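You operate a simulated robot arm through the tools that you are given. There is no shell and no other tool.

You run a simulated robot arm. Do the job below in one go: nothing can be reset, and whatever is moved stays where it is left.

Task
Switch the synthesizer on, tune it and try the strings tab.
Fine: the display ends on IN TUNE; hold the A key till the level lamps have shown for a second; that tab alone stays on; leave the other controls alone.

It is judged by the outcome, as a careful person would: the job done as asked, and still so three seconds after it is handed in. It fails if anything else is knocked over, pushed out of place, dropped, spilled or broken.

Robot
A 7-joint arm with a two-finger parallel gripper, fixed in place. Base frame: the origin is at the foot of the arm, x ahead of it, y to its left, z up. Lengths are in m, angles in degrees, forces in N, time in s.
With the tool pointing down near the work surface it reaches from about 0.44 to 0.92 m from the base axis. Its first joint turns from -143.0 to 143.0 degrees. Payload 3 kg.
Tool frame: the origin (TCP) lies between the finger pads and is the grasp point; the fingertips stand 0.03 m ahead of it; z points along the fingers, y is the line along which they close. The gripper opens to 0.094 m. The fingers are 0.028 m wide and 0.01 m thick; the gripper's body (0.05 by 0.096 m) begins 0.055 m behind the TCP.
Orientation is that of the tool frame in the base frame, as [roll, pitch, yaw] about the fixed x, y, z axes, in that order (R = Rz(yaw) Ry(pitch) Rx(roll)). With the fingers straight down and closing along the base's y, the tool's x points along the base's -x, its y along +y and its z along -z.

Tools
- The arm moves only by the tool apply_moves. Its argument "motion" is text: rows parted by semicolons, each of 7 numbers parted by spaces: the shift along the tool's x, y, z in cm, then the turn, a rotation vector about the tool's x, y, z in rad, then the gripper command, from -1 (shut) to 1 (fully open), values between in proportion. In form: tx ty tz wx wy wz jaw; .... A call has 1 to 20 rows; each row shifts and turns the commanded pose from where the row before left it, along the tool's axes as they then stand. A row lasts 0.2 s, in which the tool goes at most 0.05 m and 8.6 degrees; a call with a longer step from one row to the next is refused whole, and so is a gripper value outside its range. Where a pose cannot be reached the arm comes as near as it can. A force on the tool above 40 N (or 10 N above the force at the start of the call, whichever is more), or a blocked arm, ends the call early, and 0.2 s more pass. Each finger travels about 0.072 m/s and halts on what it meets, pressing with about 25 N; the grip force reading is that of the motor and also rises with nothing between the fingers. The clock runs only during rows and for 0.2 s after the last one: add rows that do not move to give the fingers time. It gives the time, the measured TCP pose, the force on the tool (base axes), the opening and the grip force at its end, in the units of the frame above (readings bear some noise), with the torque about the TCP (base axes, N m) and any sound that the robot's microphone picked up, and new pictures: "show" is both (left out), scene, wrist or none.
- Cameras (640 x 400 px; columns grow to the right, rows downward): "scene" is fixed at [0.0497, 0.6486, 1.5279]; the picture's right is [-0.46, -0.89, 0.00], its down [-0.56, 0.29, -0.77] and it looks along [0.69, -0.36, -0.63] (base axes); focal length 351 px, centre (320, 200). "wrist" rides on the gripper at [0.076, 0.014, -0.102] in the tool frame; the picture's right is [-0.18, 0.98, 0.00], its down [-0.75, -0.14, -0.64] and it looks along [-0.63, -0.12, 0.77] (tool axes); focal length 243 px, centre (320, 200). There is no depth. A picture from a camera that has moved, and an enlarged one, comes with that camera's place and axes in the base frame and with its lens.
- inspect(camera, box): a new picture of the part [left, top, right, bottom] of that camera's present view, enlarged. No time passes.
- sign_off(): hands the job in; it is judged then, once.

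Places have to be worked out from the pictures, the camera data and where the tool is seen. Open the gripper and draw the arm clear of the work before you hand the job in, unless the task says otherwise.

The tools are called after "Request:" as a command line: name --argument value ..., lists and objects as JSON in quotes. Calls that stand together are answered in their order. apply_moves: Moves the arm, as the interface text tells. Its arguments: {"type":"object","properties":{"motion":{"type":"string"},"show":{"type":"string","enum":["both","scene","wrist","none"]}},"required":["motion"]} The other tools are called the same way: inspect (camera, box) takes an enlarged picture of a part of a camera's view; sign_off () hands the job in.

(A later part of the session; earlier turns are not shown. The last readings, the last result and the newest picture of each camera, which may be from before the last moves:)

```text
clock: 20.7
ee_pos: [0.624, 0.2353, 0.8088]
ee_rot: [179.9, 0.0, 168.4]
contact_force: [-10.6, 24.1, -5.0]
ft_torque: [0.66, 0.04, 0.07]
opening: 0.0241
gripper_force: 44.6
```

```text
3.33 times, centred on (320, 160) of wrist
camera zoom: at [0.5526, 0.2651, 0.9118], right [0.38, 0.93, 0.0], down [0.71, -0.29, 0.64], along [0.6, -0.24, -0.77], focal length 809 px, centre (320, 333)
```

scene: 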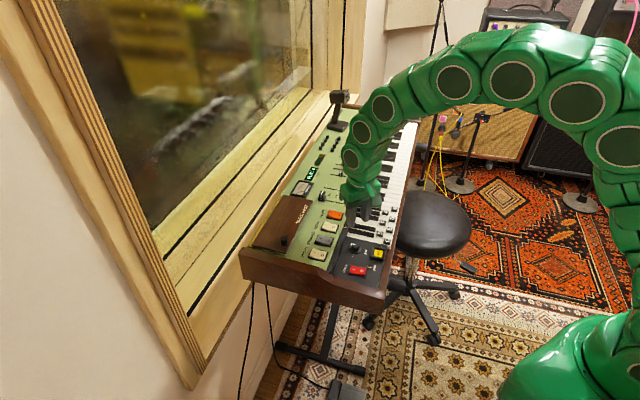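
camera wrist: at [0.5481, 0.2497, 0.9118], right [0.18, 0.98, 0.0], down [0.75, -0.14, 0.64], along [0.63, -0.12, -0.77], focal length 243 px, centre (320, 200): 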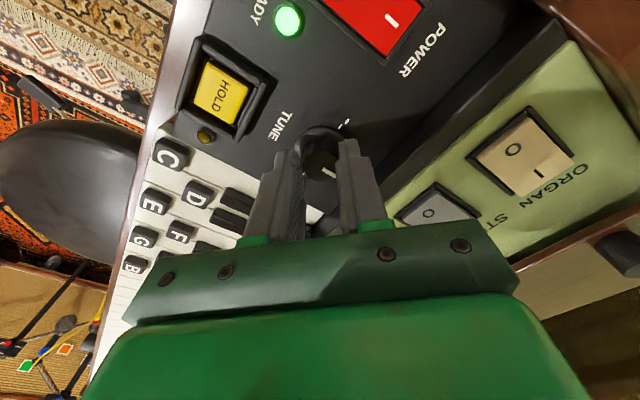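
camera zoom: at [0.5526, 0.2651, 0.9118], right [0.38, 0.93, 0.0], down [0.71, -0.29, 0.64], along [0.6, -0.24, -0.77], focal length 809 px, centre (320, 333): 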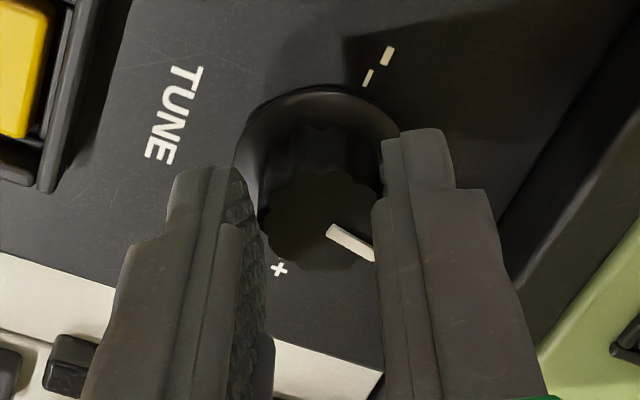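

The knob turns with the fingers; display still "FLAT 3" but the needle has moved up. I'll back off half the side shift to relieve the load and turn another 17°.

Request:
apply_moves --motion "0.03 0.06 0 0 0 0 -1; 0 0 0 0 0 0.1 -1; 0 0 0 0 0 0.1 -1; 0 0 0 0 0 0.1 -1; 0 0 0 0 0 0 -1" --show "none"

Request:
inspect --camera "scene" --box '[290, 140, 370, 210]'

Request:
inspect --camera "wrist" --box '[260, 100, 380, 220]'

```text
clock: 21.6
ee_pos: [0.6252, 0.2365, 0.8083]
ee_rot: [179.9, 0.1, 156.5]
contact_force: [1.2, 1.5, -10.7]
ft_torque: [0.14, 0.08, 0.01]
opening: 0.0243
gripper_force: 45.1
stopped in row 4: the force on the tool passed its limit at 42 N (the readings are from after the stop); the commanded pose is now the measured one
```

```text
5.71 times, centred on (330, 175) of scene
camera zoom: at [0.0497, 0.6486, 1.5279], right [-0.46, -0.89, 0.0], down [-0.56, 0.29, -0.77], along [0.69, -0.36, -0.63], focal length 2003 px, centre (263, 343)
```

zoom: 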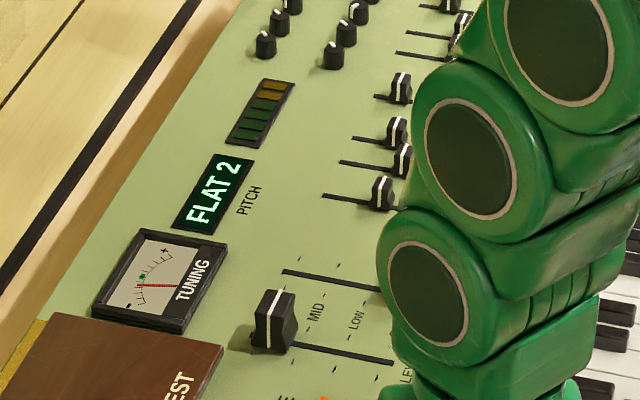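

```text
3.33 times, centred on (320, 160) of wrist
camera zoom: at [0.5603, 0.2801, 0.9118], right [0.56, 0.83, 0.0], down [0.63, -0.43, 0.64], along [0.53, -0.36, -0.77], focal length 809 px, centre (320, 333)
```

zoom: 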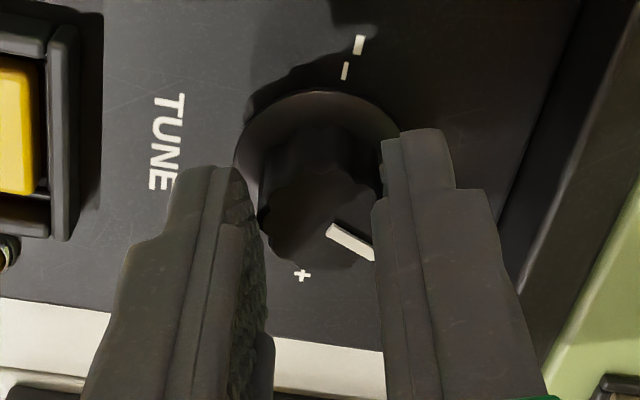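

Display is at "FLAT 2" after 23°. The side force built up because the knob sits ~2 mm off the tool's axis along tool x, so I'll add a small compensating shift with each turn step.

Request:
apply_moves --motion "0 -0.018 0 0 0 0.08 -1; 0 -0.018 0 0 0 0.08 -1; 0 0 0 0 0 0 -1" --show "none"

Request:
inspect --camera "scene" --box '[290, 140, 370, 210]'

```text
clock: 22.4
ee_pos: [0.6252, 0.2368, 0.8087]
ee_rot: [179.8, 0.2, 147.4]
contact_force: [14.3, 25.3, -25.3]
ft_torque: [0.56, -0.66, 0.11]
opening: 0.024
gripper_force: 45.0
```

```text
5.71 times, centred on (330, 175) of scene
camera zoom: at [0.0497, 0.6486, 1.5279], right [-0.46, -0.89, 0.0], down [-0.56, 0.29, -0.77], along [0.69, -0.36, -0.63], focal length 2003 px, centre (263, 343)
```

zoom: 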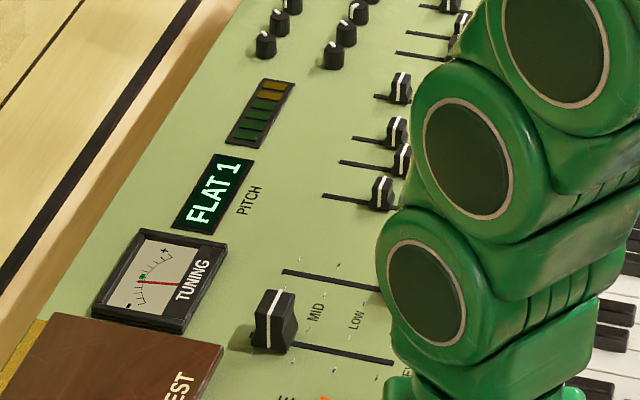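

"FLAT 1" now. I'll relieve the side and vertical load and turn another ~4.6°.

Request:
apply_moves --motion "0 0.035 0.03 0 0 0 -1; 0 0 0 0 0 0.08 -1; 0 0 0 0 0 0 -1" --show "none"

Request:
inspect --camera "scene" --box '[290, 140, 370, 210]'

```text
clock: 23.1
ee_pos: [0.6247, 0.2366, 0.8097]
ee_rot: [179.6, 0.2, 142.8]
contact_force: [19.2, 21.9, 4.1]
ft_torque: [0.72, -0.58, 0.09]
opening: 0.0242
gripper_force: 44.5
```

```text
5.71 times, centred on (330, 175) of scene
camera zoom: at [0.0497, 0.6486, 1.5279], right [-0.46, -0.89, 0.0], down [-0.56, 0.29, -0.77], along [0.69, -0.36, -0.63], focal length 2003 px, centre (263, 343)
```

zoom: 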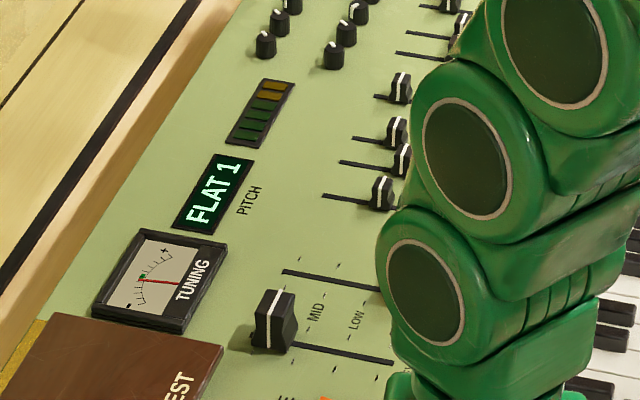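

Still "FLAT 1" but the needle is nearly at the green mark. I'll shift 0.5 mm along +tool y to relieve the 29 N side load and turn another ~3.5°.

Request:
apply_moves --motion "0 0.05 0 0 0 0 -1; 0 0 0 0 0 0.06 -1; 0 0 0 0 0 0 -1" --show "none"

Request:
inspect --camera "scene" --box '[290, 140, 370, 210]'

```text
clock: 23.9
ee_pos: [0.6254, 0.2369, 0.8082]
ee_rot: [179.6, 0.2, 139.3]
contact_force: [29.6, 18.4, 11.0]
ft_torque: [0.79, -0.76, 0.16]
opening: 0.0241
gripper_force: 45.6
```

```text
5.71 times, centred on (330, 175) of scene
camera zoom: at [0.0497, 0.6486, 1.5279], right [-0.46, -0.89, 0.0], down [-0.56, 0.29, -0.77], along [0.69, -0.36, -0.63], focal length 2003 px, centre (263, 343)
```

zoom: 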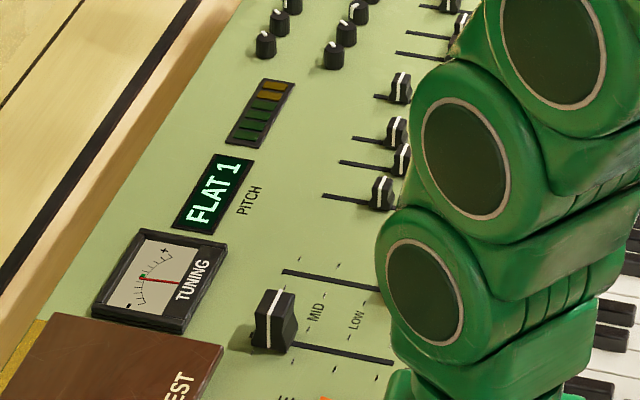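

Side load is ~34 N pointing (+x,+y), so the commanded centre lags the knob. I'll shift 1 mm that way without turning and see how the force responds.

Request:
apply_moves --motion "-0.03 0.1 0 0 0 0 -1; 0 0 0 0 0 0 -1" --show "none"

Request:
inspect --camera "scene" --box '[290, 140, 370, 210]'

Request:
inspect --camera "wrist" --box '[260, 100, 380, 220]'

```text
clock: 24.6
ee_pos: [0.6267, 0.2364, 0.8094]
ee_rot: [179.8, 0.1, 139.3]
contact_force: [17.9, 21.2, 17.1]
ft_torque: [0.51, -0.62, 0.06]
opening: 0.0242
gripper_force: 44.1
```

```text
5.71 times, centred on (330, 175) of scene
camera zoom: at [0.0497, 0.6486, 1.5279], right [-0.46, -0.89, 0.0], down [-0.56, 0.29, -0.77], along [0.69, -0.36, -0.63], focal length 2003 px, centre (263, 343)
```

zoom: 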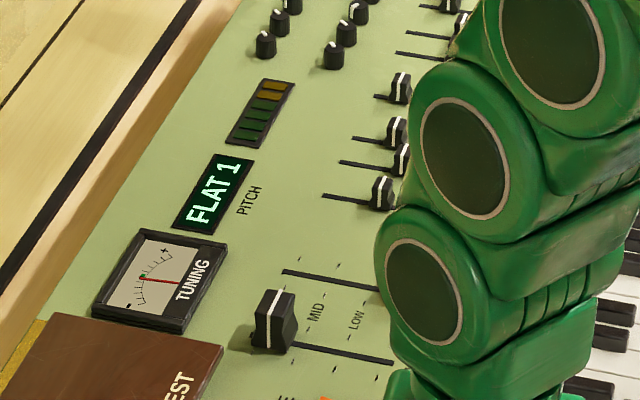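

```text
3.33 times, centred on (320, 160) of wrist
camera zoom: at [0.5764, 0.2979, 0.912], right [0.78, 0.63, 0.0], down [0.48, -0.6, 0.64], along [0.4, -0.5, -0.77], focal length 809 px, centre (320, 333)
```

zoom: 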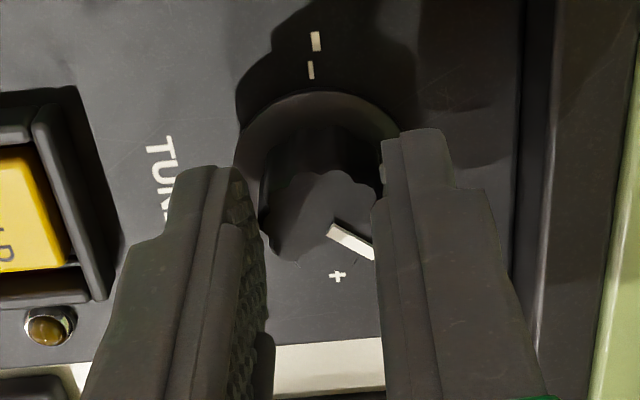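

The force eased only mildly, so the arm is fairly compliant; pointer stays fixed relative to the fingers, so no slip. I'll continue turning ~5° with a small relieving shift.

Request:
apply_moves --motion "0 0.1 0 0 0 0 -1; 0 0.05 0 0 0 0.05 -1; 0 0.05 0 0 0 0.05 -1; 0 0 0 0 0 0 -1" --show "none"

Request:
inspect --camera "scene" --box '[295, 160, 345, 200]'

```text
clock: 25.6
ee_pos: [0.6258, 0.238, 0.8086]
ee_rot: [-180.0, -0.1, 133.6]
contact_force: [-12.0, -8.2, 39.5]
ft_torque: [-0.59, 0.2, -0.04]
opening: 0.0242
gripper_force: 45.0
```

```text
10.00 times, centred on (320, 180) of scene
camera zoom: at [0.0497, 0.6486, 1.5279], right [-0.46, -0.89, 0.0], down [-0.56, 0.29, -0.77], along [0.69, -0.36, -0.63], focal length 3506 px, centre (320, 400)
```

zoom: 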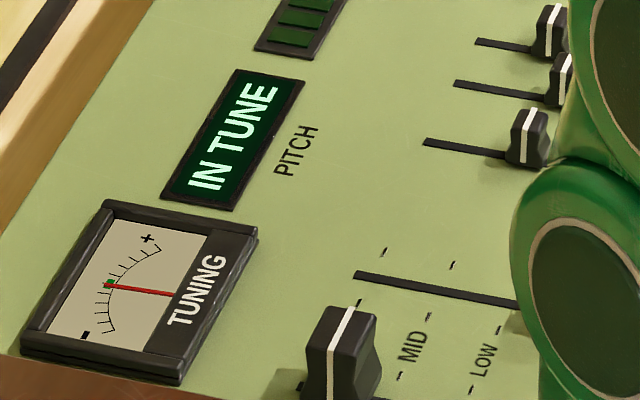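

The display reads "IN TUNE" with the needle at the green mark, though the tool presses with 39 N upward reaction. I'll raise slightly to relieve that without turning, and re-check.

Request:
apply_moves --motion "0 -0.05 -0.1 0 0 0 -1; 0 0 -0.05 0 0 0 -1; 0 0 0 0 0 0 -1" --show "none"

Request:
inspect --camera "scene" --box '[295, 160, 325, 200]'

```text
clock: 26.4
ee_pos: [0.6261, 0.2366, 0.8084]
ee_rot: [-179.9, 0.0, 133.5]
contact_force: [-13.7, -17.9, -15.0]
ft_torque: [-0.6, 0.26, -0.1]
opening: 0.024
gripper_force: 45.2
```

```text
10.00 times, centred on (310, 180) of scene
camera zoom: at [0.0497, 0.6486, 1.5279], right [-0.46, -0.89, 0.0], down [-0.56, 0.29, -0.77], along [0.69, -0.36, -0.63], focal length 3506 px, centre (420, 400)
```

zoom: 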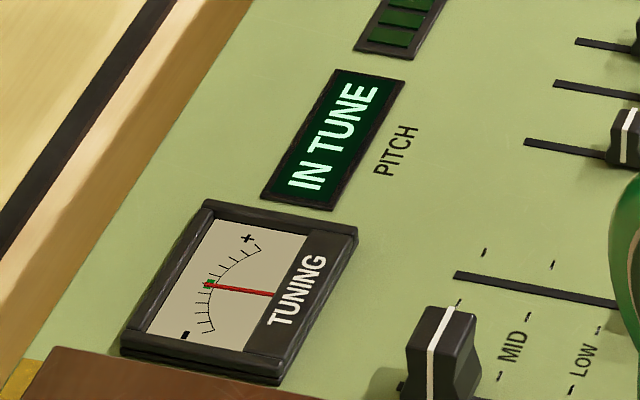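

Still "IN TUNE", with the needle on the lower part of the green block. I'll turn just 1.7° more to centre it in the band.

Request:
apply_moves --motion "0 -0.02 0.05 0 0 0.03 -1; 0 0 0 0 0 0 -1; 0 0 0 0 0 0 -1" --show "none"

Request:
inspect --camera "scene" --box '[295, 165, 325, 195]'

```text
clock: 27.1
ee_pos: [0.6258, 0.2376, 0.8094]
ee_rot: [180.0, 0.0, 131.8]
contact_force: [-13.7, -26.6, -24.0]
ft_torque: [-0.57, 0.43, -0.09]
opening: 0.0239
gripper_force: 44.7
```

```text
13.33 times, centred on (310, 180) of scene
camera zoom: at [0.0497, 0.6486, 1.5279], right [-0.46, -0.89, 0.0], down [-0.56, 0.29, -0.77], along [0.69, -0.36, -0.63], focal length 4675 px, centre (453, 467)
```

zoom: 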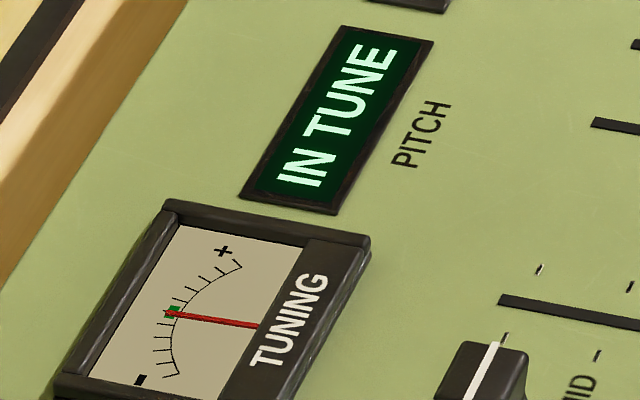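

The needle sits squarely on the green. I'll ease the residual load slightly, then open the fingers to release the knob.

Request:
apply_moves --motion "-0.02 -0.05 0.03 0 0 0 -1; 0 0 0 0 0 0 -1; 0 0 0 0 0 0 -0.28; 0 0 0 0 0 0 -0.28; 0 0 0 0 0 0 -0.28" --show "wrist"

Request:
inspect --camera "scene" --box '[295, 165, 325, 195]'

Request:
inspect --camera "wrist" --box '[260, 100, 380, 220]'

```text
clock: 28.4
ee_pos: [0.6261, 0.2376, 0.81]
ee_rot: [179.8, 0.1, 131.9]
contact_force: [0.0, 0.4, 0.0]
ft_torque: [0.04, 0.02, 0.01]
opening: 0.0339
gripper_force: 0.0
camera wrist: at [0.5853, 0.3045, 0.9134], right [0.85, 0.52, 0.0], down [0.4, -0.66, 0.64], along [0.34, -0.55, -0.77], focal length 243 px, centre (320, 200)
```

wrist: 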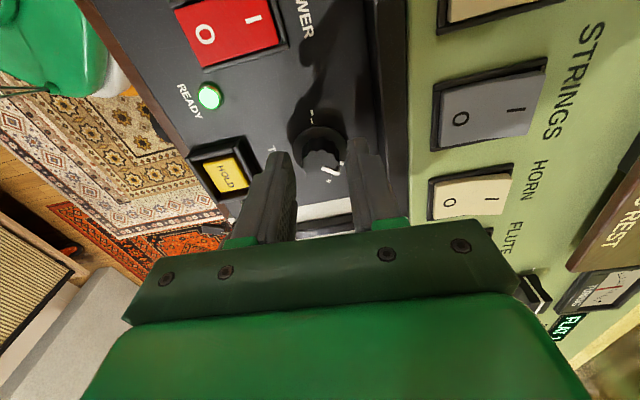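

```text
13.33 times, centred on (310, 180) of scene
camera zoom: at [0.0497, 0.6486, 1.5279], right [-0.46, -0.89, 0.0], down [-0.56, 0.29, -0.77], along [0.69, -0.36, -0.63], focal length 4675 px, centre (453, 467)
```

zoom: 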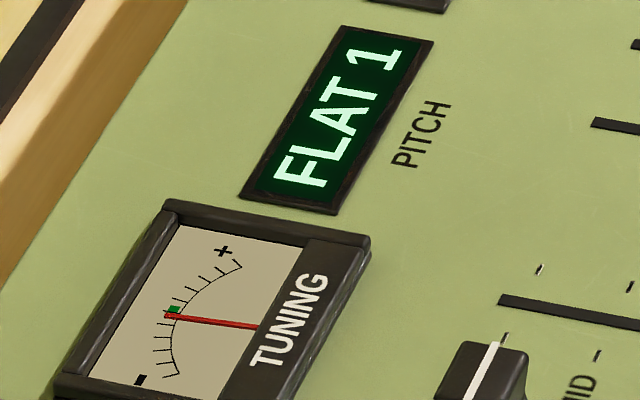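

```text
3.33 times, centred on (320, 160) of wrist
camera zoom: at [0.5853, 0.3045, 0.9134], right [0.85, 0.52, 0.0], down [0.4, -0.66, 0.64], along [0.34, -0.55, -0.77], focal length 809 px, centre (320, 333)
```

zoom: 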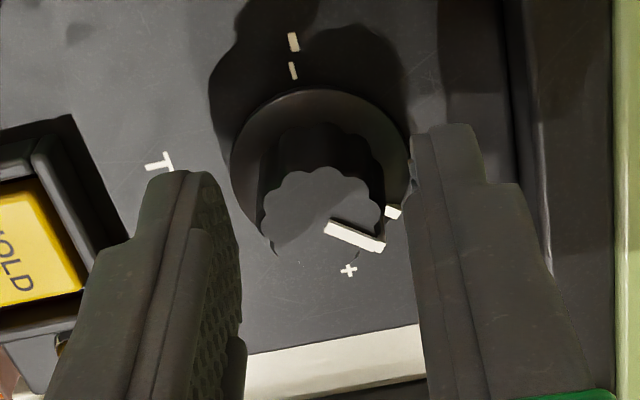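

After release it reads "FLAT 1": the knob relaxed back slightly or pitch is drifting. I'll wait 2 s without touching to tell which.

Request:
apply_moves --motion "0 0 0 0 0 0 -0.28; 0 0 0 0 0 0 -0.28; 0 0 0 0 0 0 -0.28; 0 0 0 0 0 0 -0.28; 0 0 0 0 0 0 -0.28; 0 0 0 0 0 0 -0.28; 0 0 0 0 0 0 -0.28; 0 0 0 0 0 0 -0.28; 0 0 0 0 0 0 -0.28; 0 0 0 0 0 0 -0.28" --show "none"

Request:
inspect --camera "scene" --box '[295, 165, 325, 195]'

Request:
inspect --camera "scene" --box '[300, 176, 318, 192]'

```text
clock: 30.6
ee_pos: [0.6259, 0.2375, 0.8092]
ee_rot: [179.8, 0.2, 132.0]
contact_force: [-0.7, 0.2, 0.5]
ft_torque: [0.01, 0.01, -0.01]
opening: 0.0337
gripper_force: 0.1
```

```text
13.33 times, centred on (310, 180) of scene
camera zoom: at [0.0497, 0.6486, 1.5279], right [-0.46, -0.89, 0.0], down [-0.56, 0.29, -0.77], along [0.69, -0.36, -0.63], focal length 4675 px, centre (453, 467)
```

zoom: 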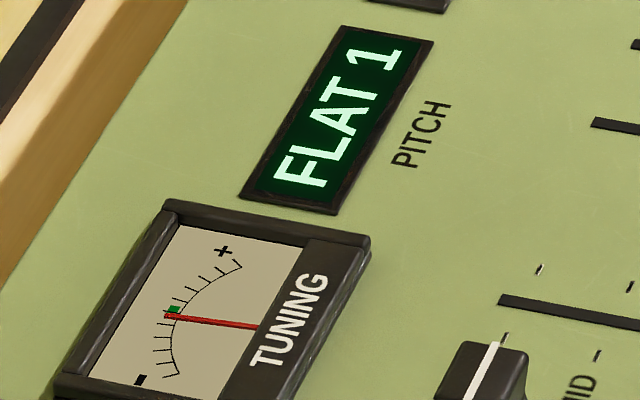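

```text
16.00 times, centred on (309, 184) of scene
camera zoom: at [0.0497, 0.6486, 1.5279], right [-0.46, -0.89, 0.0], down [-0.56, 0.29, -0.77], along [0.69, -0.36, -0.63], focal length 5610 px, centre (496, 456)
```

zoom: 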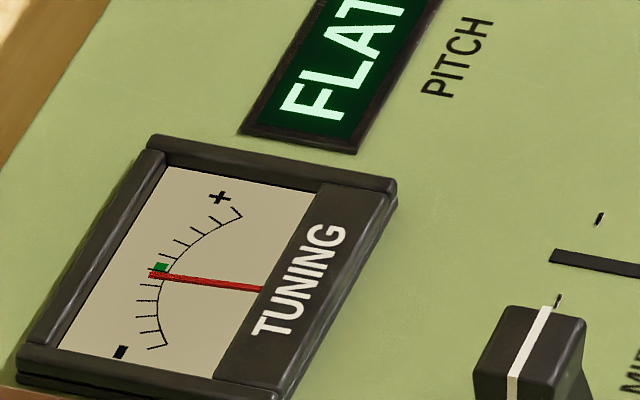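

The reading is stable, so the knob sprang back a few degrees on release due to side load. Comparing views at both yaws, the knob axis is really about 2 mm toward −tool x, so I'll recentre, regrip more gently (command 22 mm), and check the forces.

Request:
apply_moves --motion "-0.2 -0.03 0 0 0 0 -0.28; 0 0 0 0 0 0 -0.28; 0 0 0 0 0 0 -0.53; 0 0 0 0 0 0 -0.53; 0 0 0 0 0 0 -0.53" --show "none"

Request:
inspect --camera "scene" --box '[300, 170, 322, 192]'

Request:
inspect --camera "wrist" --box '[260, 100, 380, 220]'

```text
clock: 31.8
ee_pos: [0.6267, 0.2352, 0.8093]
ee_rot: [179.9, 0.1, 131.9]
contact_force: [5.9, 6.7, -3.5]
ft_torque: [0.03, -0.24, 0.04]
opening: 0.0236
gripper_force: 45.3
```

```text
16.00 times, centred on (311, 181) of scene
camera zoom: at [0.0497, 0.6486, 1.5279], right [-0.46, -0.89, 0.0], down [-0.56, 0.29, -0.77], along [0.69, -0.36, -0.63], focal length 5610 px, centre (464, 504)
```

zoom: 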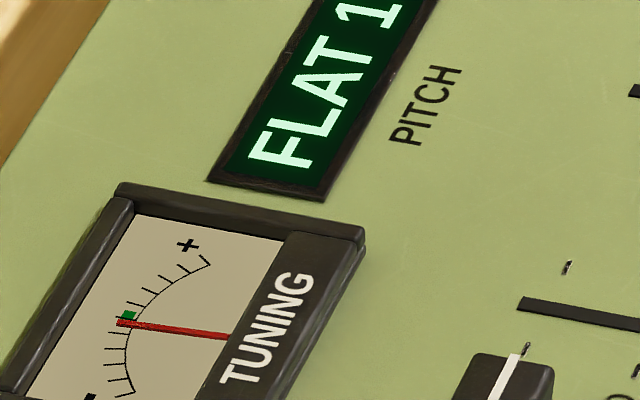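

```text
3.33 times, centred on (320, 160) of wrist
camera zoom: at [0.5866, 0.3022, 0.9126], right [0.85, 0.52, 0.0], down [0.4, -0.66, 0.64], along [0.34, -0.55, -0.77], focal length 809 px, centre (320, 333)
```

zoom: 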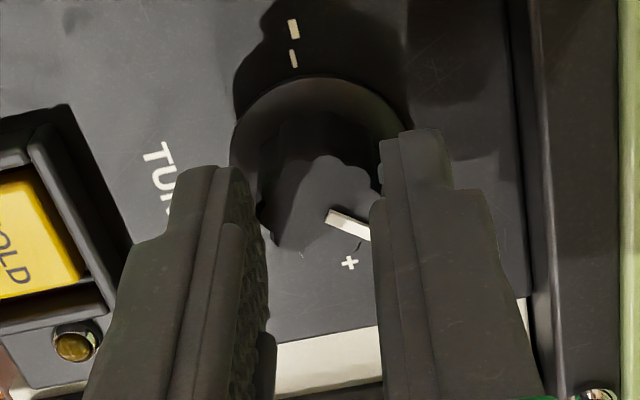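

Forces are small now (under 10 N), so centring is good. I'll turn 4.6° further and check.

Request:
apply_moves --motion "0 0 0 0 0 0.04 -0.53; 0 0 0 0 0 0.04 -0.53; 0 0 0 0 0 0 -0.53" --show "none"

Request:
inspect --camera "scene" --box '[300, 170, 322, 192]'

```text
clock: 32.5
ee_pos: [0.6278, 0.2354, 0.8099]
ee_rot: [179.9, 0.0, 127.2]
contact_force: [-11.8, 13.2, 6.3]
ft_torque: [0.61, 0.7, -0.02]
opening: 0.0236
gripper_force: 45.3
```

```text
16.00 times, centred on (311, 181) of scene
camera zoom: at [0.0497, 0.6486, 1.5279], right [-0.46, -0.89, 0.0], down [-0.56, 0.29, -0.77], along [0.69, -0.36, -0.63], focal length 5610 px, centre (464, 504)
```

zoom: 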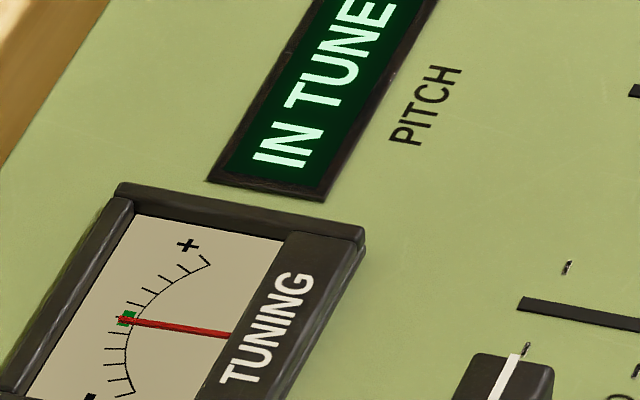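

"IN TUNE" again, needle just under the green's centre. I'll add 2.3° for margin, then release and verify.

Request:
apply_moves --motion "0 0 0 0 0 0.04 -0.53; 0 0 0 0 0 0 -0.53; 0 0 0 0 0 0 -0.53" --show "none"

Request:
inspect --camera "scene" --box '[300, 170, 322, 192]'

```text
clock: 33.4
ee_pos: [0.628, 0.2349, 0.8089]
ee_rot: [180.0, 0.0, 125.0]
contact_force: [-20.8, 13.8, 13.6]
ft_torque: [0.94, 1.09, -0.02]
opening: 0.0235
gripper_force: 44.9
```

```text
16.00 times, centred on (311, 181) of scene
camera zoom: at [0.0497, 0.6486, 1.5279], right [-0.46, -0.89, 0.0], down [-0.56, 0.29, -0.77], along [0.69, -0.36, -0.63], focal length 5610 px, centre (464, 504)
```

zoom: 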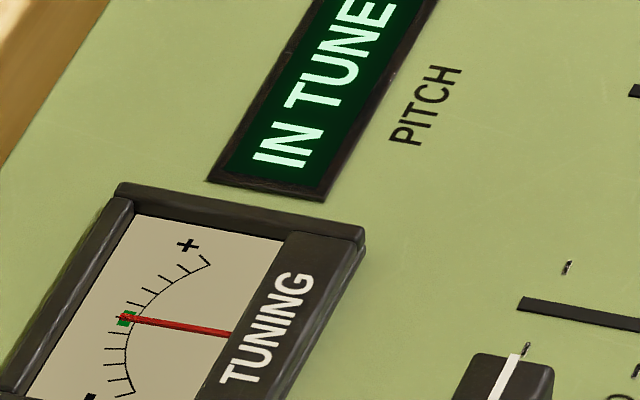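

The needle is centred on green. I'll relieve the 23 N load along tool x gently, check the display holds, then release.

Request:
apply_moves --motion "0.06 -0.02 -0.02 0 0 0 -0.53; 0 0 0 0 0 0 -0.53; 0 0 0 0 0 0 -0.47; 0 0 0 0 0 0 -0.4; 0 0 0 0 0 0 -0.3; 0 0 0 0 0 0 -0.28" --show "none"

Request:
inspect --camera "scene" --box '[300, 170, 322, 192]'

Request:
inspect --camera "wrist" --box '[260, 100, 380, 220]'

```text
clock: 34.8
ee_pos: [0.6278, 0.2357, 0.8092]
ee_rot: [179.8, 0.0, 125.1]
contact_force: [-0.5, 0.6, 1.1]
ft_torque: [-0.01, 0.0, -0.02]
opening: 0.0336
gripper_force: 0.0
```

```text
16.00 times, centred on (311, 181) of scene
camera zoom: at [0.0497, 0.6486, 1.5279], right [-0.46, -0.89, 0.0], down [-0.56, 0.29, -0.77], along [0.69, -0.36, -0.63], focal length 5610 px, centre (464, 504)
```

zoom: 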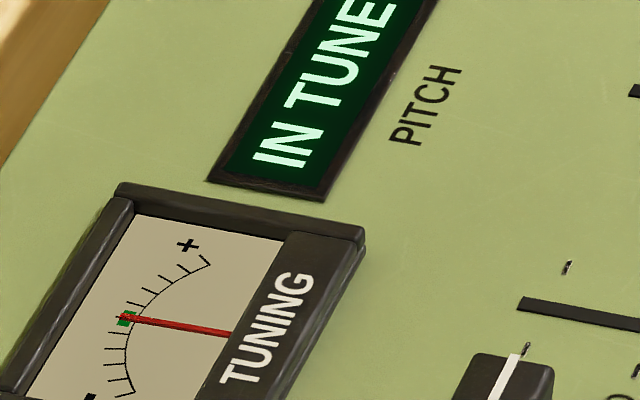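

```text
3.33 times, centred on (320, 160) of wrist
camera zoom: at [0.5949, 0.3071, 0.9134], right [0.91, 0.41, 0.0], down [0.32, -0.7, 0.64], along [0.27, -0.58, -0.77], focal length 809 px, centre (320, 333)
```

zoom: 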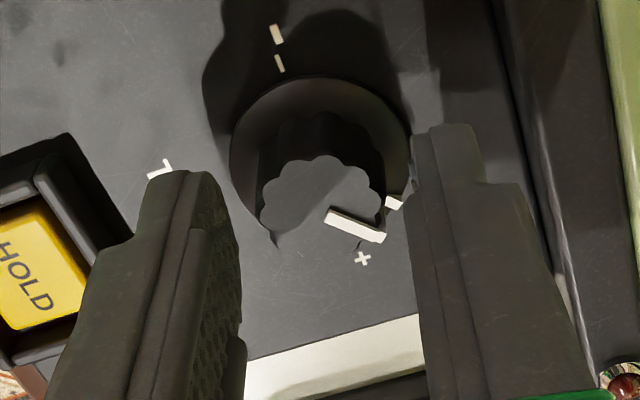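

Released and still "IN TUNE" with the needle centred. I'll lift straight up clear of the knob, shut the fingers, and re-measure the strings tab from above.

Request:
apply_moves --motion "0 0 -1 0 0 0 -0.28; 0 0 -2 0 0 0 -0.28; 0 0 -4 0 0 0 -0.28; 0 0 -4 0 0 0 -0.28; 0 0 -3 0 0 -0.0865 -1; 0 0 0 0 0 -0.0865 -1; 0 0 0 0 0 0 -1; 0 0 0 0 0 0 -1"

Request:
inspect --camera "scene" --box '[290, 160, 400, 285]'

Request:
inspect --camera "wrist" --box '[340, 20, 500, 140]'

```text
clock: 36.5
ee_pos: [0.6249, 0.2348, 0.9486]
ee_rot: [179.9, 0.1, 134.9]
contact_force: [0.6, -0.6, -0.8]
ft_torque: [0.02, -0.03, 0.01]
opening: 0.0
gripper_force: 24.5
camera wrist: at [0.5816, 0.2992, 1.052], right [0.83, 0.56, 0.0], down [0.43, -0.63, 0.64], along [0.36, -0.53, -0.77], focal length 243 px, centre (320, 200)
```

scene: 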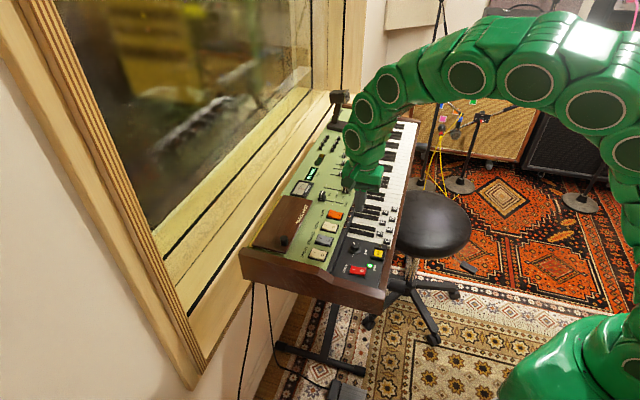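
wrist: 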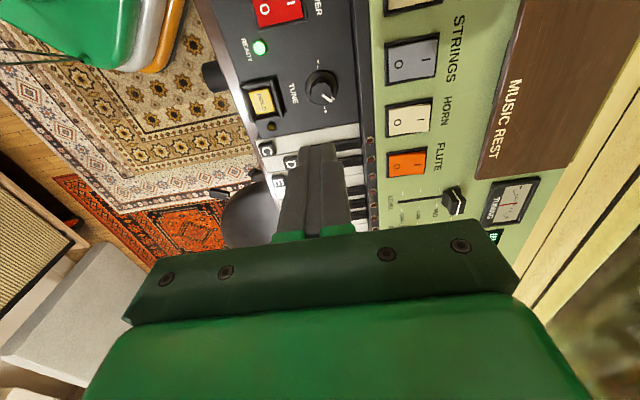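

```text
3.20 times, centred on (345, 222) of scene
camera zoom: at [0.0497, 0.6486, 1.5279], right [-0.46, -0.89, 0.0], down [-0.56, 0.29, -0.77], along [0.69, -0.36, -0.63], focal length 1122 px, centre (240, 128)
```

zoom: 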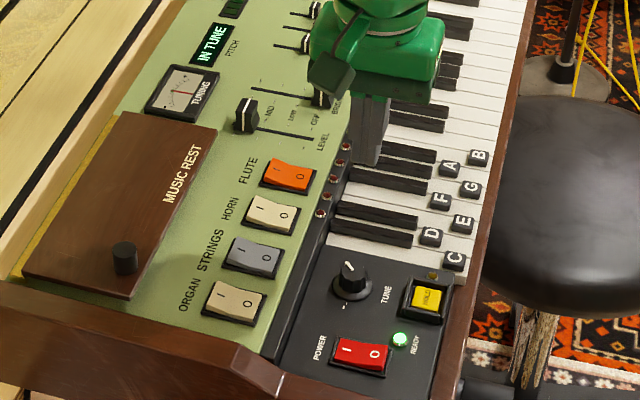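

```text
3.33 times, centred on (420, 80) of wrist
camera zoom: at [0.5816, 0.2992, 1.052], right [0.83, 0.56, 0.0], down [0.43, -0.63, 0.64], along [0.36, -0.53, -0.77], focal length 809 px, centre (-13, 600)
```

zoom: 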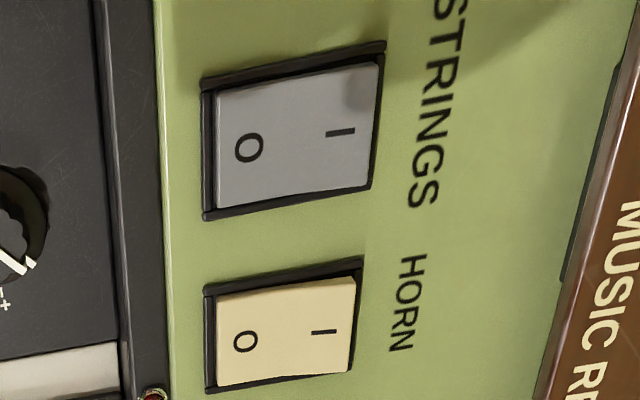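

Strings' I side triangulates to about (0.686, 0.3175, 0.80). I'll move over it at height, then descend to hover a couple of cm above.

Request:
apply_moves --motion "0.5 3.4 0 0 0 0 -1; 0.5 3.4 0 0 0 0 -1; 0.54 3.4 0 0 0 0 -1; 0 0 3 0 0 0 -1; 0 0 3 0 0 0 -1; 0 0 2.5 0 0 0 -1; 0 0 0 0 0 0 -1"

Request:
inspect --camera "scene" --box '[300, 190, 380, 270]'

Request:
inspect --camera "wrist" --box '[240, 90, 400, 220]'

```text
clock: 38.1
ee_pos: [0.6873, 0.3197, 0.8644]
ee_rot: [179.7, -0.1, 135.0]
contact_force: [0.3, -0.3, -0.4]
ft_torque: [-0.01, 0.0, -0.02]
opening: 0.0001
gripper_force: 25.6
camera wrist: at [0.6428, 0.3838, 0.9685], right [0.83, 0.56, 0.0], down [0.43, -0.63, 0.64], along [0.36, -0.53, -0.77], focal length 243 px, centre (320, 200)
```

scene: 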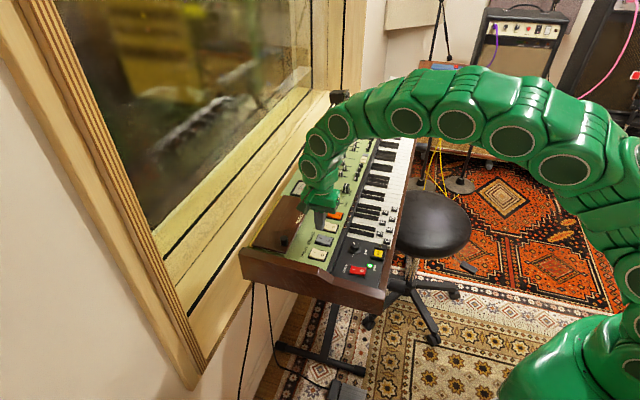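
wrist: 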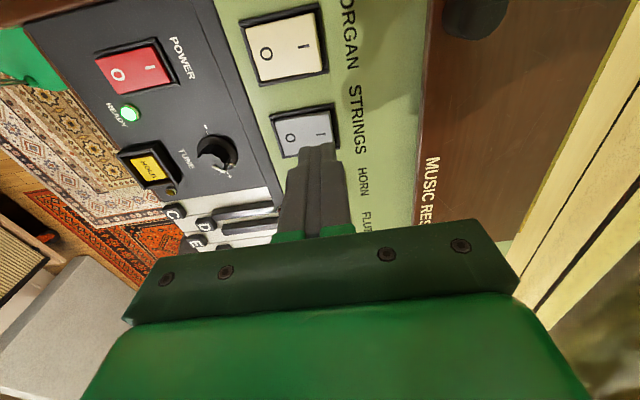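

```text
5.00 times, centred on (340, 230) of scene
camera zoom: at [0.0497, 0.6486, 1.5279], right [-0.46, -0.89, 0.0], down [-0.56, 0.29, -0.77], along [0.69, -0.36, -0.63], focal length 1753 px, centre (220, 50)
```

zoom: 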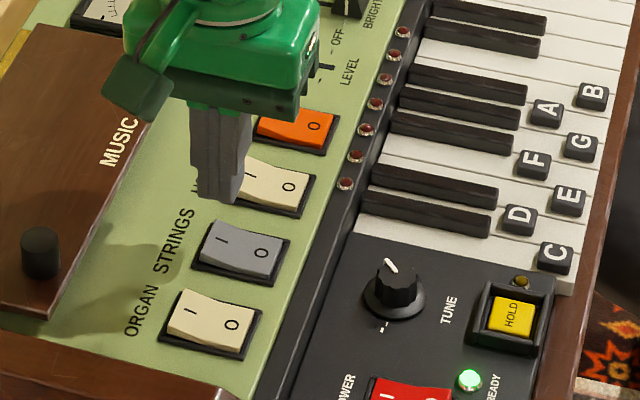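

```text
3.08 times, centred on (320, 155) of wrist
camera zoom: at [0.6428, 0.3838, 0.9685], right [0.83, 0.56, 0.0], down [0.43, -0.63, 0.64], along [0.36, -0.53, -0.77], focal length 746 px, centre (320, 338)
```

zoom: 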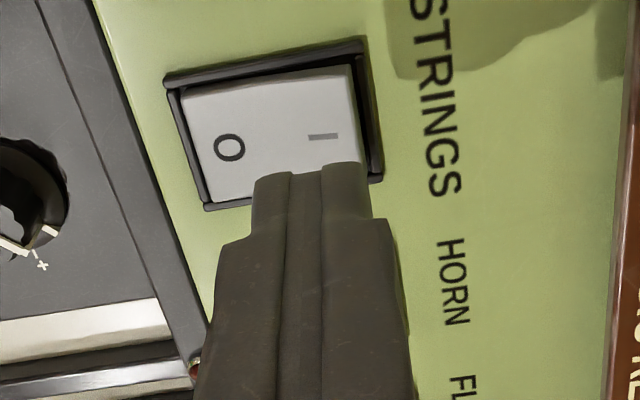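

The tip is right over the I mark (tip height ≈0.834). I'll lower in stages toward about 0.797 and look.

Request:
apply_moves --motion "0 0 1.2 0 0 0 -1; 0 0 0.8 0 0 0 -1; 0 0 0.4 0 0 0 -1; 0 0 0.4 0 0 0 -1; 0 0 0.3 0 0 0 -1; 0 0 0.3 0 0 0 -1; 0 0 0.2 0 0 0 -1; 0 0 0 0 0 0 -1" --show "none"

Request:
inspect --camera "scene" --box '[300, 190, 380, 270]'

Request:
inspect --camera "wrist" --box '[240, 90, 400, 220]'

```text
clock: 40.0
ee_pos: [0.6877, 0.3201, 0.8284]
ee_rot: [179.9, 0.1, 134.9]
contact_force: [0.1, 0.1, 0.0]
ft_torque: [0.01, -0.01, 0.0]
opening: 0.0
gripper_force: 25.0
```

```text
5.00 times, centred on (340, 230) of scene
camera zoom: at [0.0497, 0.6486, 1.5279], right [-0.46, -0.89, 0.0], down [-0.56, 0.29, -0.77], along [0.69, -0.36, -0.63], focal length 1753 px, centre (220, 50)
```

zoom: 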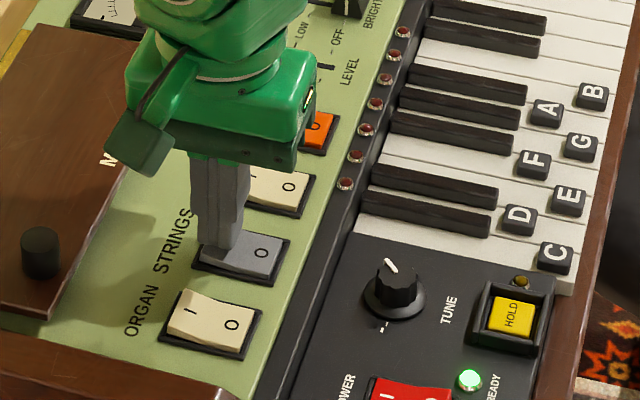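

```text
3.08 times, centred on (320, 155) of wrist
camera zoom: at [0.644, 0.3835, 0.9311], right [0.83, 0.56, 0.0], down [0.43, -0.63, 0.64], along [0.36, -0.53, -0.77], focal length 746 px, centre (320, 338)
```

zoom: 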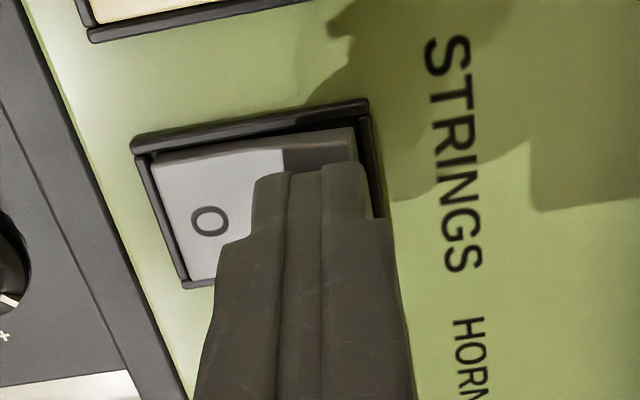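

No contact force yet; the tip looks just at the rocker surface. I'll continue down in 1.5 mm steps.

Request:
apply_moves --motion "0 0 0.15 0 0 0 -1; 0 0 0.15 0 0 0 -1; 0 0 0.15 0 0 0 -1; 0 0 0 0 0 0 -1" --show "none"

Request:
inspect --camera "scene" --box '[300, 190, 380, 270]'

Request:
inspect --camera "wrist" --box '[240, 90, 400, 220]'

```text
clock: 41.0
ee_pos: [0.6871, 0.319, 0.8229]
ee_rot: [179.9, 0.2, 135.0]
contact_force: [-0.1, -1.0, -0.4]
ft_torque: [-0.01, 0.02, 0.01]
opening: 0.0
gripper_force: 25.2
```

```text
5.00 times, centred on (340, 230) of scene
camera zoom: at [0.0497, 0.6486, 1.5279], right [-0.46, -0.89, 0.0], down [-0.56, 0.29, -0.77], along [0.69, -0.36, -0.63], focal length 1753 px, centre (220, 50)
```

zoom: 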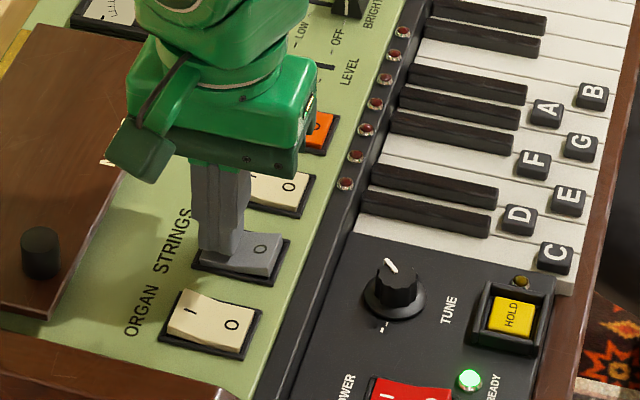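

```text
3.08 times, centred on (320, 155) of wrist
camera zoom: at [0.6437, 0.3831, 0.9265], right [0.83, 0.56, 0.0], down [0.43, -0.63, 0.64], along [0.36, -0.53, -0.77], focal length 746 px, centre (320, 338)
```

zoom: 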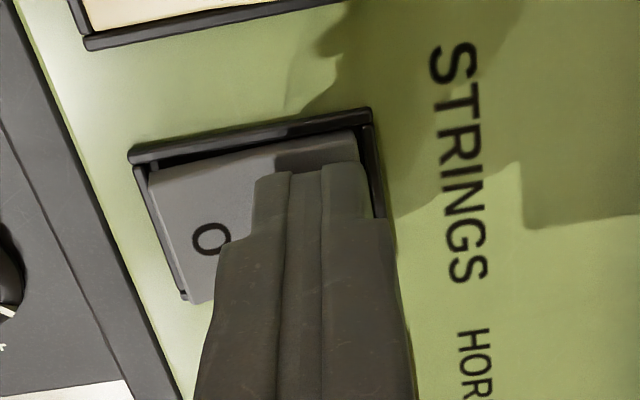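

The rocker has flipped — O is now raised and I down, with no excess force. I'll lift straight up and verify.

Request:
apply_moves --motion "0 0 -0.5 0 0 0 -1; 0 0 -2 0 0 0 -1; 0 0 -4 0 0 0 -1; 0 0 -4 0 0 0 -1; 0 0 -3 0 0 0 -1; 0 0 0 0 0 0 -1"

Request:
inspect --camera "scene" --box '[290, 160, 400, 285]'

Request:
inspect --camera "wrist" --box '[240, 40, 400, 170]'

```text
clock: 42.4
ee_pos: [0.6871, 0.3172, 0.9589]
ee_rot: [179.8, 0.1, 135.0]
contact_force: [-0.4, -0.5, 1.3]
ft_torque: [-0.03, -0.02, -0.02]
opening: 0.0
gripper_force: 25.2
camera wrist: at [0.6437, 0.3826, 1.0618], right [0.83, 0.56, 0.0], down [0.43, -0.63, 0.64], along [0.36, -0.53, -0.77], focal length 243 px, centre (320, 200)
```

scene: 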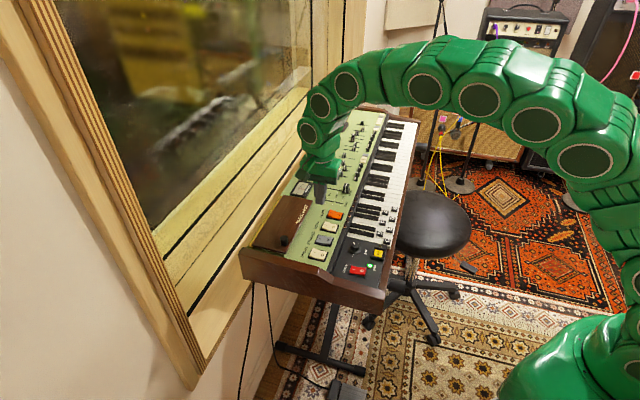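
wrist: 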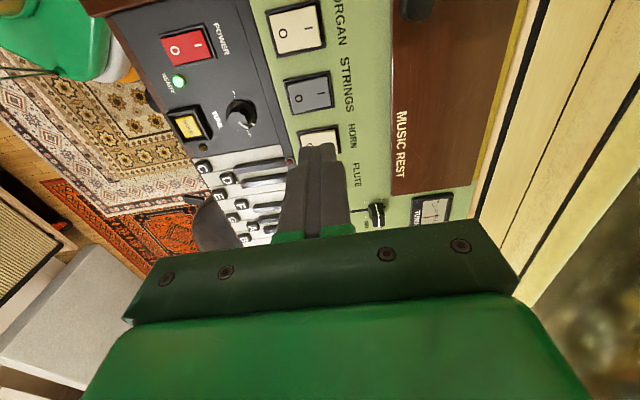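

```text
3.20 times, centred on (345, 222) of scene
camera zoom: at [0.0497, 0.6486, 1.5279], right [-0.46, -0.89, 0.0], down [-0.56, 0.29, -0.77], along [0.69, -0.36, -0.63], focal length 1122 px, centre (240, 128)
```

zoom: 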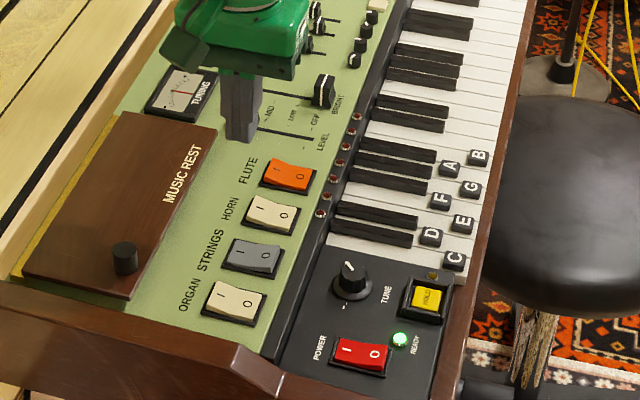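

```text
3.08 times, centred on (320, 105) of wrist
camera zoom: at [0.6437, 0.3826, 1.0618], right [0.83, 0.56, 0.0], down [0.43, -0.63, 0.64], along [0.36, -0.53, -0.77], focal length 746 px, centre (320, 492)
```

zoom: 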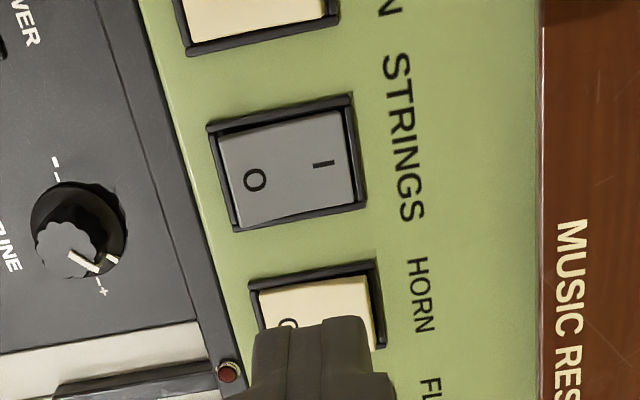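

I'll zoom in to confirm the strings rocker's state compared with its neighbours.

Request:
inspect --camera "scene" --box '[305, 205, 355, 265]'

Request:
inspect --camera "scene" --box '[370, 195, 410, 245]'

Request:
inspect --camera "wrist" --box '[180, 140, 300, 250]'

```text
6.67 times, centred on (330, 235) of scene
camera zoom: at [0.0497, 0.6486, 1.5279], right [-0.46, -0.89, 0.0], down [-0.56, 0.29, -0.77], along [0.69, -0.36, -0.63], focal length 2337 px, centre (253, -33)
```

zoom: 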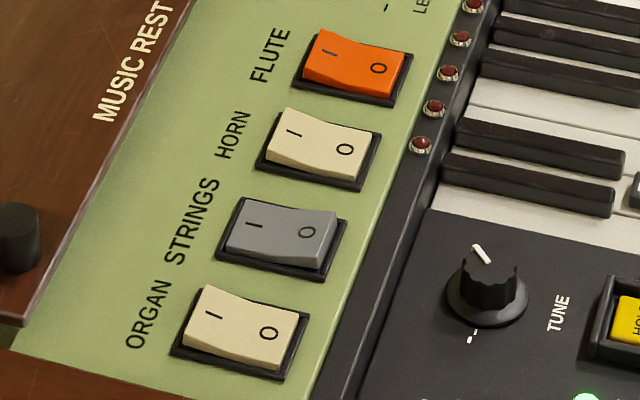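

```text
8.00 times, centred on (390, 220) of scene
camera zoom: at [0.0497, 0.6486, 1.5279], right [-0.46, -0.89, 0.0], down [-0.56, 0.29, -0.77], along [0.69, -0.36, -0.63], focal length 2805 px, centre (-240, 40)
```

zoom: 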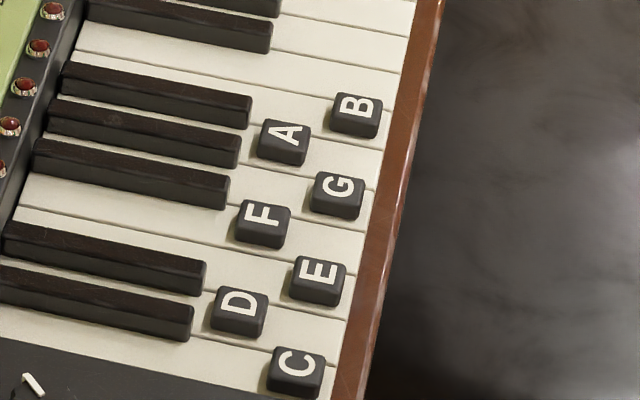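

```text
3.64 times, centred on (240, 195) of wrist
camera zoom: at [0.6437, 0.3826, 1.0618], right [0.83, 0.56, 0.0], down [0.43, -0.63, 0.64], along [0.36, -0.53, -0.77], focal length 882 px, centre (611, 218)
```

zoom: 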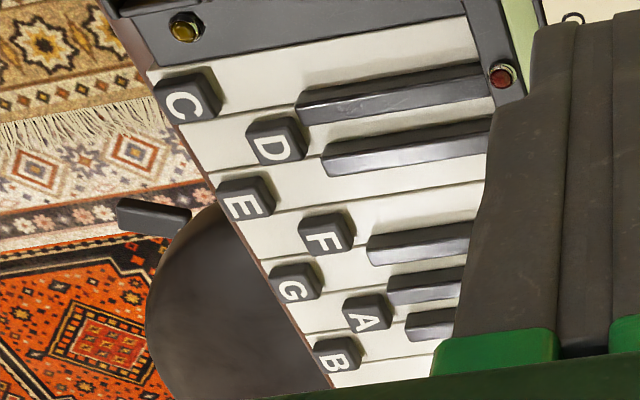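

Strings alone is on (I down), the other three tabs unchanged. Now the A key: cap at roughly (0.715, 0.07), key pitch ≈26 mm, so I'll turn the tool 90° to put the 20 mm side across the keys, and move above A at a safe height.

Request:
apply_moves --motion "-3.28 -2.62 0 0 0 0 -1; -3.28 -2.62 0 0 0 0 -1; -3.28 -2.62 0 0 0 0 -1; -3.28 -2.62 0 0 0 0 -1; -3.28 -2.62 0 0 0 0 -1; -3.28 -2.62 0 0 0 0 -1; 0 0 0 0 0 -0.1428 -1; 0 0 0 0 0 -0.1428 -1; 0 0 0 0 0 -0.1428 -1; 0 0 0 0 0 -0.1428 -1; 0 0 0 0 0 -0.1428 -1; 0 0 0 0 0 -0.1428 -1; 0 0 0 0 0 -0.1428 -1; 0 0 0 0 0 -0.1428 -1; 0 0 0 0 0 -0.1428 -1; 0 0 0 0 0 -0.1428 -1; 0 0 0 0 0 -0.1428 -1; 0 0 0 0 0 0 -1"

Request:
inspect --camera "scene" --box '[340, 150, 420, 250]'

Request:
inspect --camera "wrist" --box '[220, 50, 420, 190]'

```text
clock: 46.1
ee_pos: [0.7155, 0.0687, 0.9601]
ee_rot: [-179.8, 0.2, -135.1]
contact_force: [-0.2, 0.2, 0.0]
ft_torque: [0.02, 0.02, 0.03]
opening: 0.0
gripper_force: 24.4
camera wrist: at [0.6515, 0.0257, 1.0628], right [-0.56, 0.83, 0.0], down [0.63, 0.43, 0.64], along [0.53, 0.36, -0.76], focal length 243 px, centre (320, 200)
```

scene: 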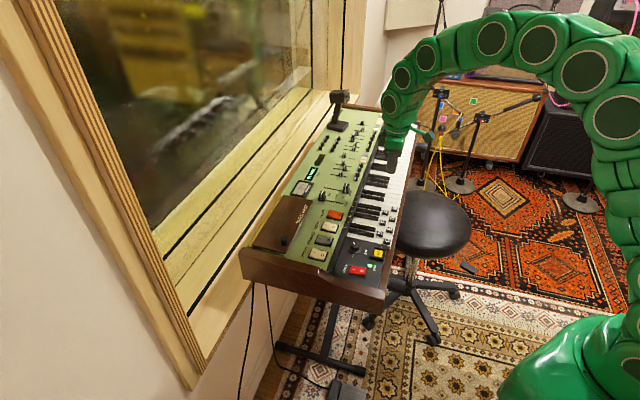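
wrist: 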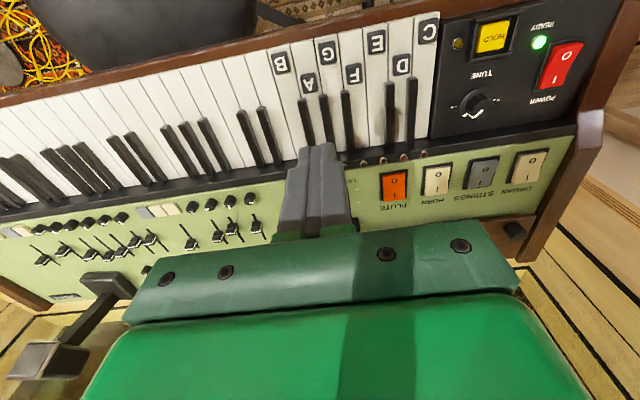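

```text
4.00 times, centred on (380, 200) of scene
camera zoom: at [0.0497, 0.6486, 1.5279], right [-0.46, -0.89, 0.0], down [-0.56, 0.29, -0.77], along [0.69, -0.36, -0.63], focal length 1402 px, centre (80, 200)
```

zoom: 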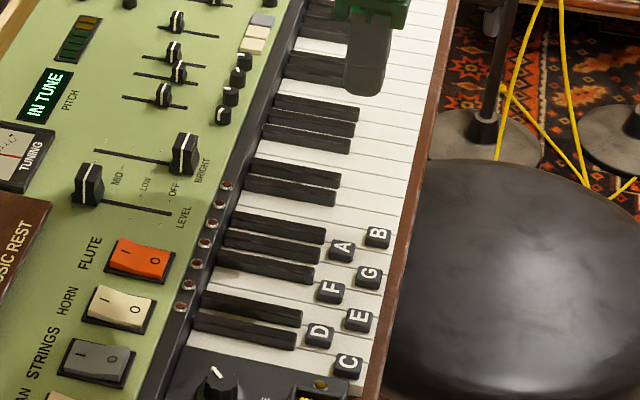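

```text
2.86 times, centred on (320, 120) of wrist
camera zoom: at [0.6515, 0.0257, 1.0628], right [-0.56, 0.83, 0.0], down [0.63, 0.43, 0.64], along [0.53, 0.36, -0.76], focal length 693 px, centre (320, 429)
```

zoom: 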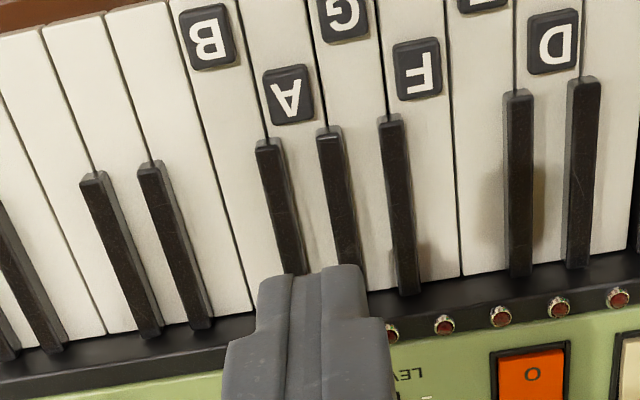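

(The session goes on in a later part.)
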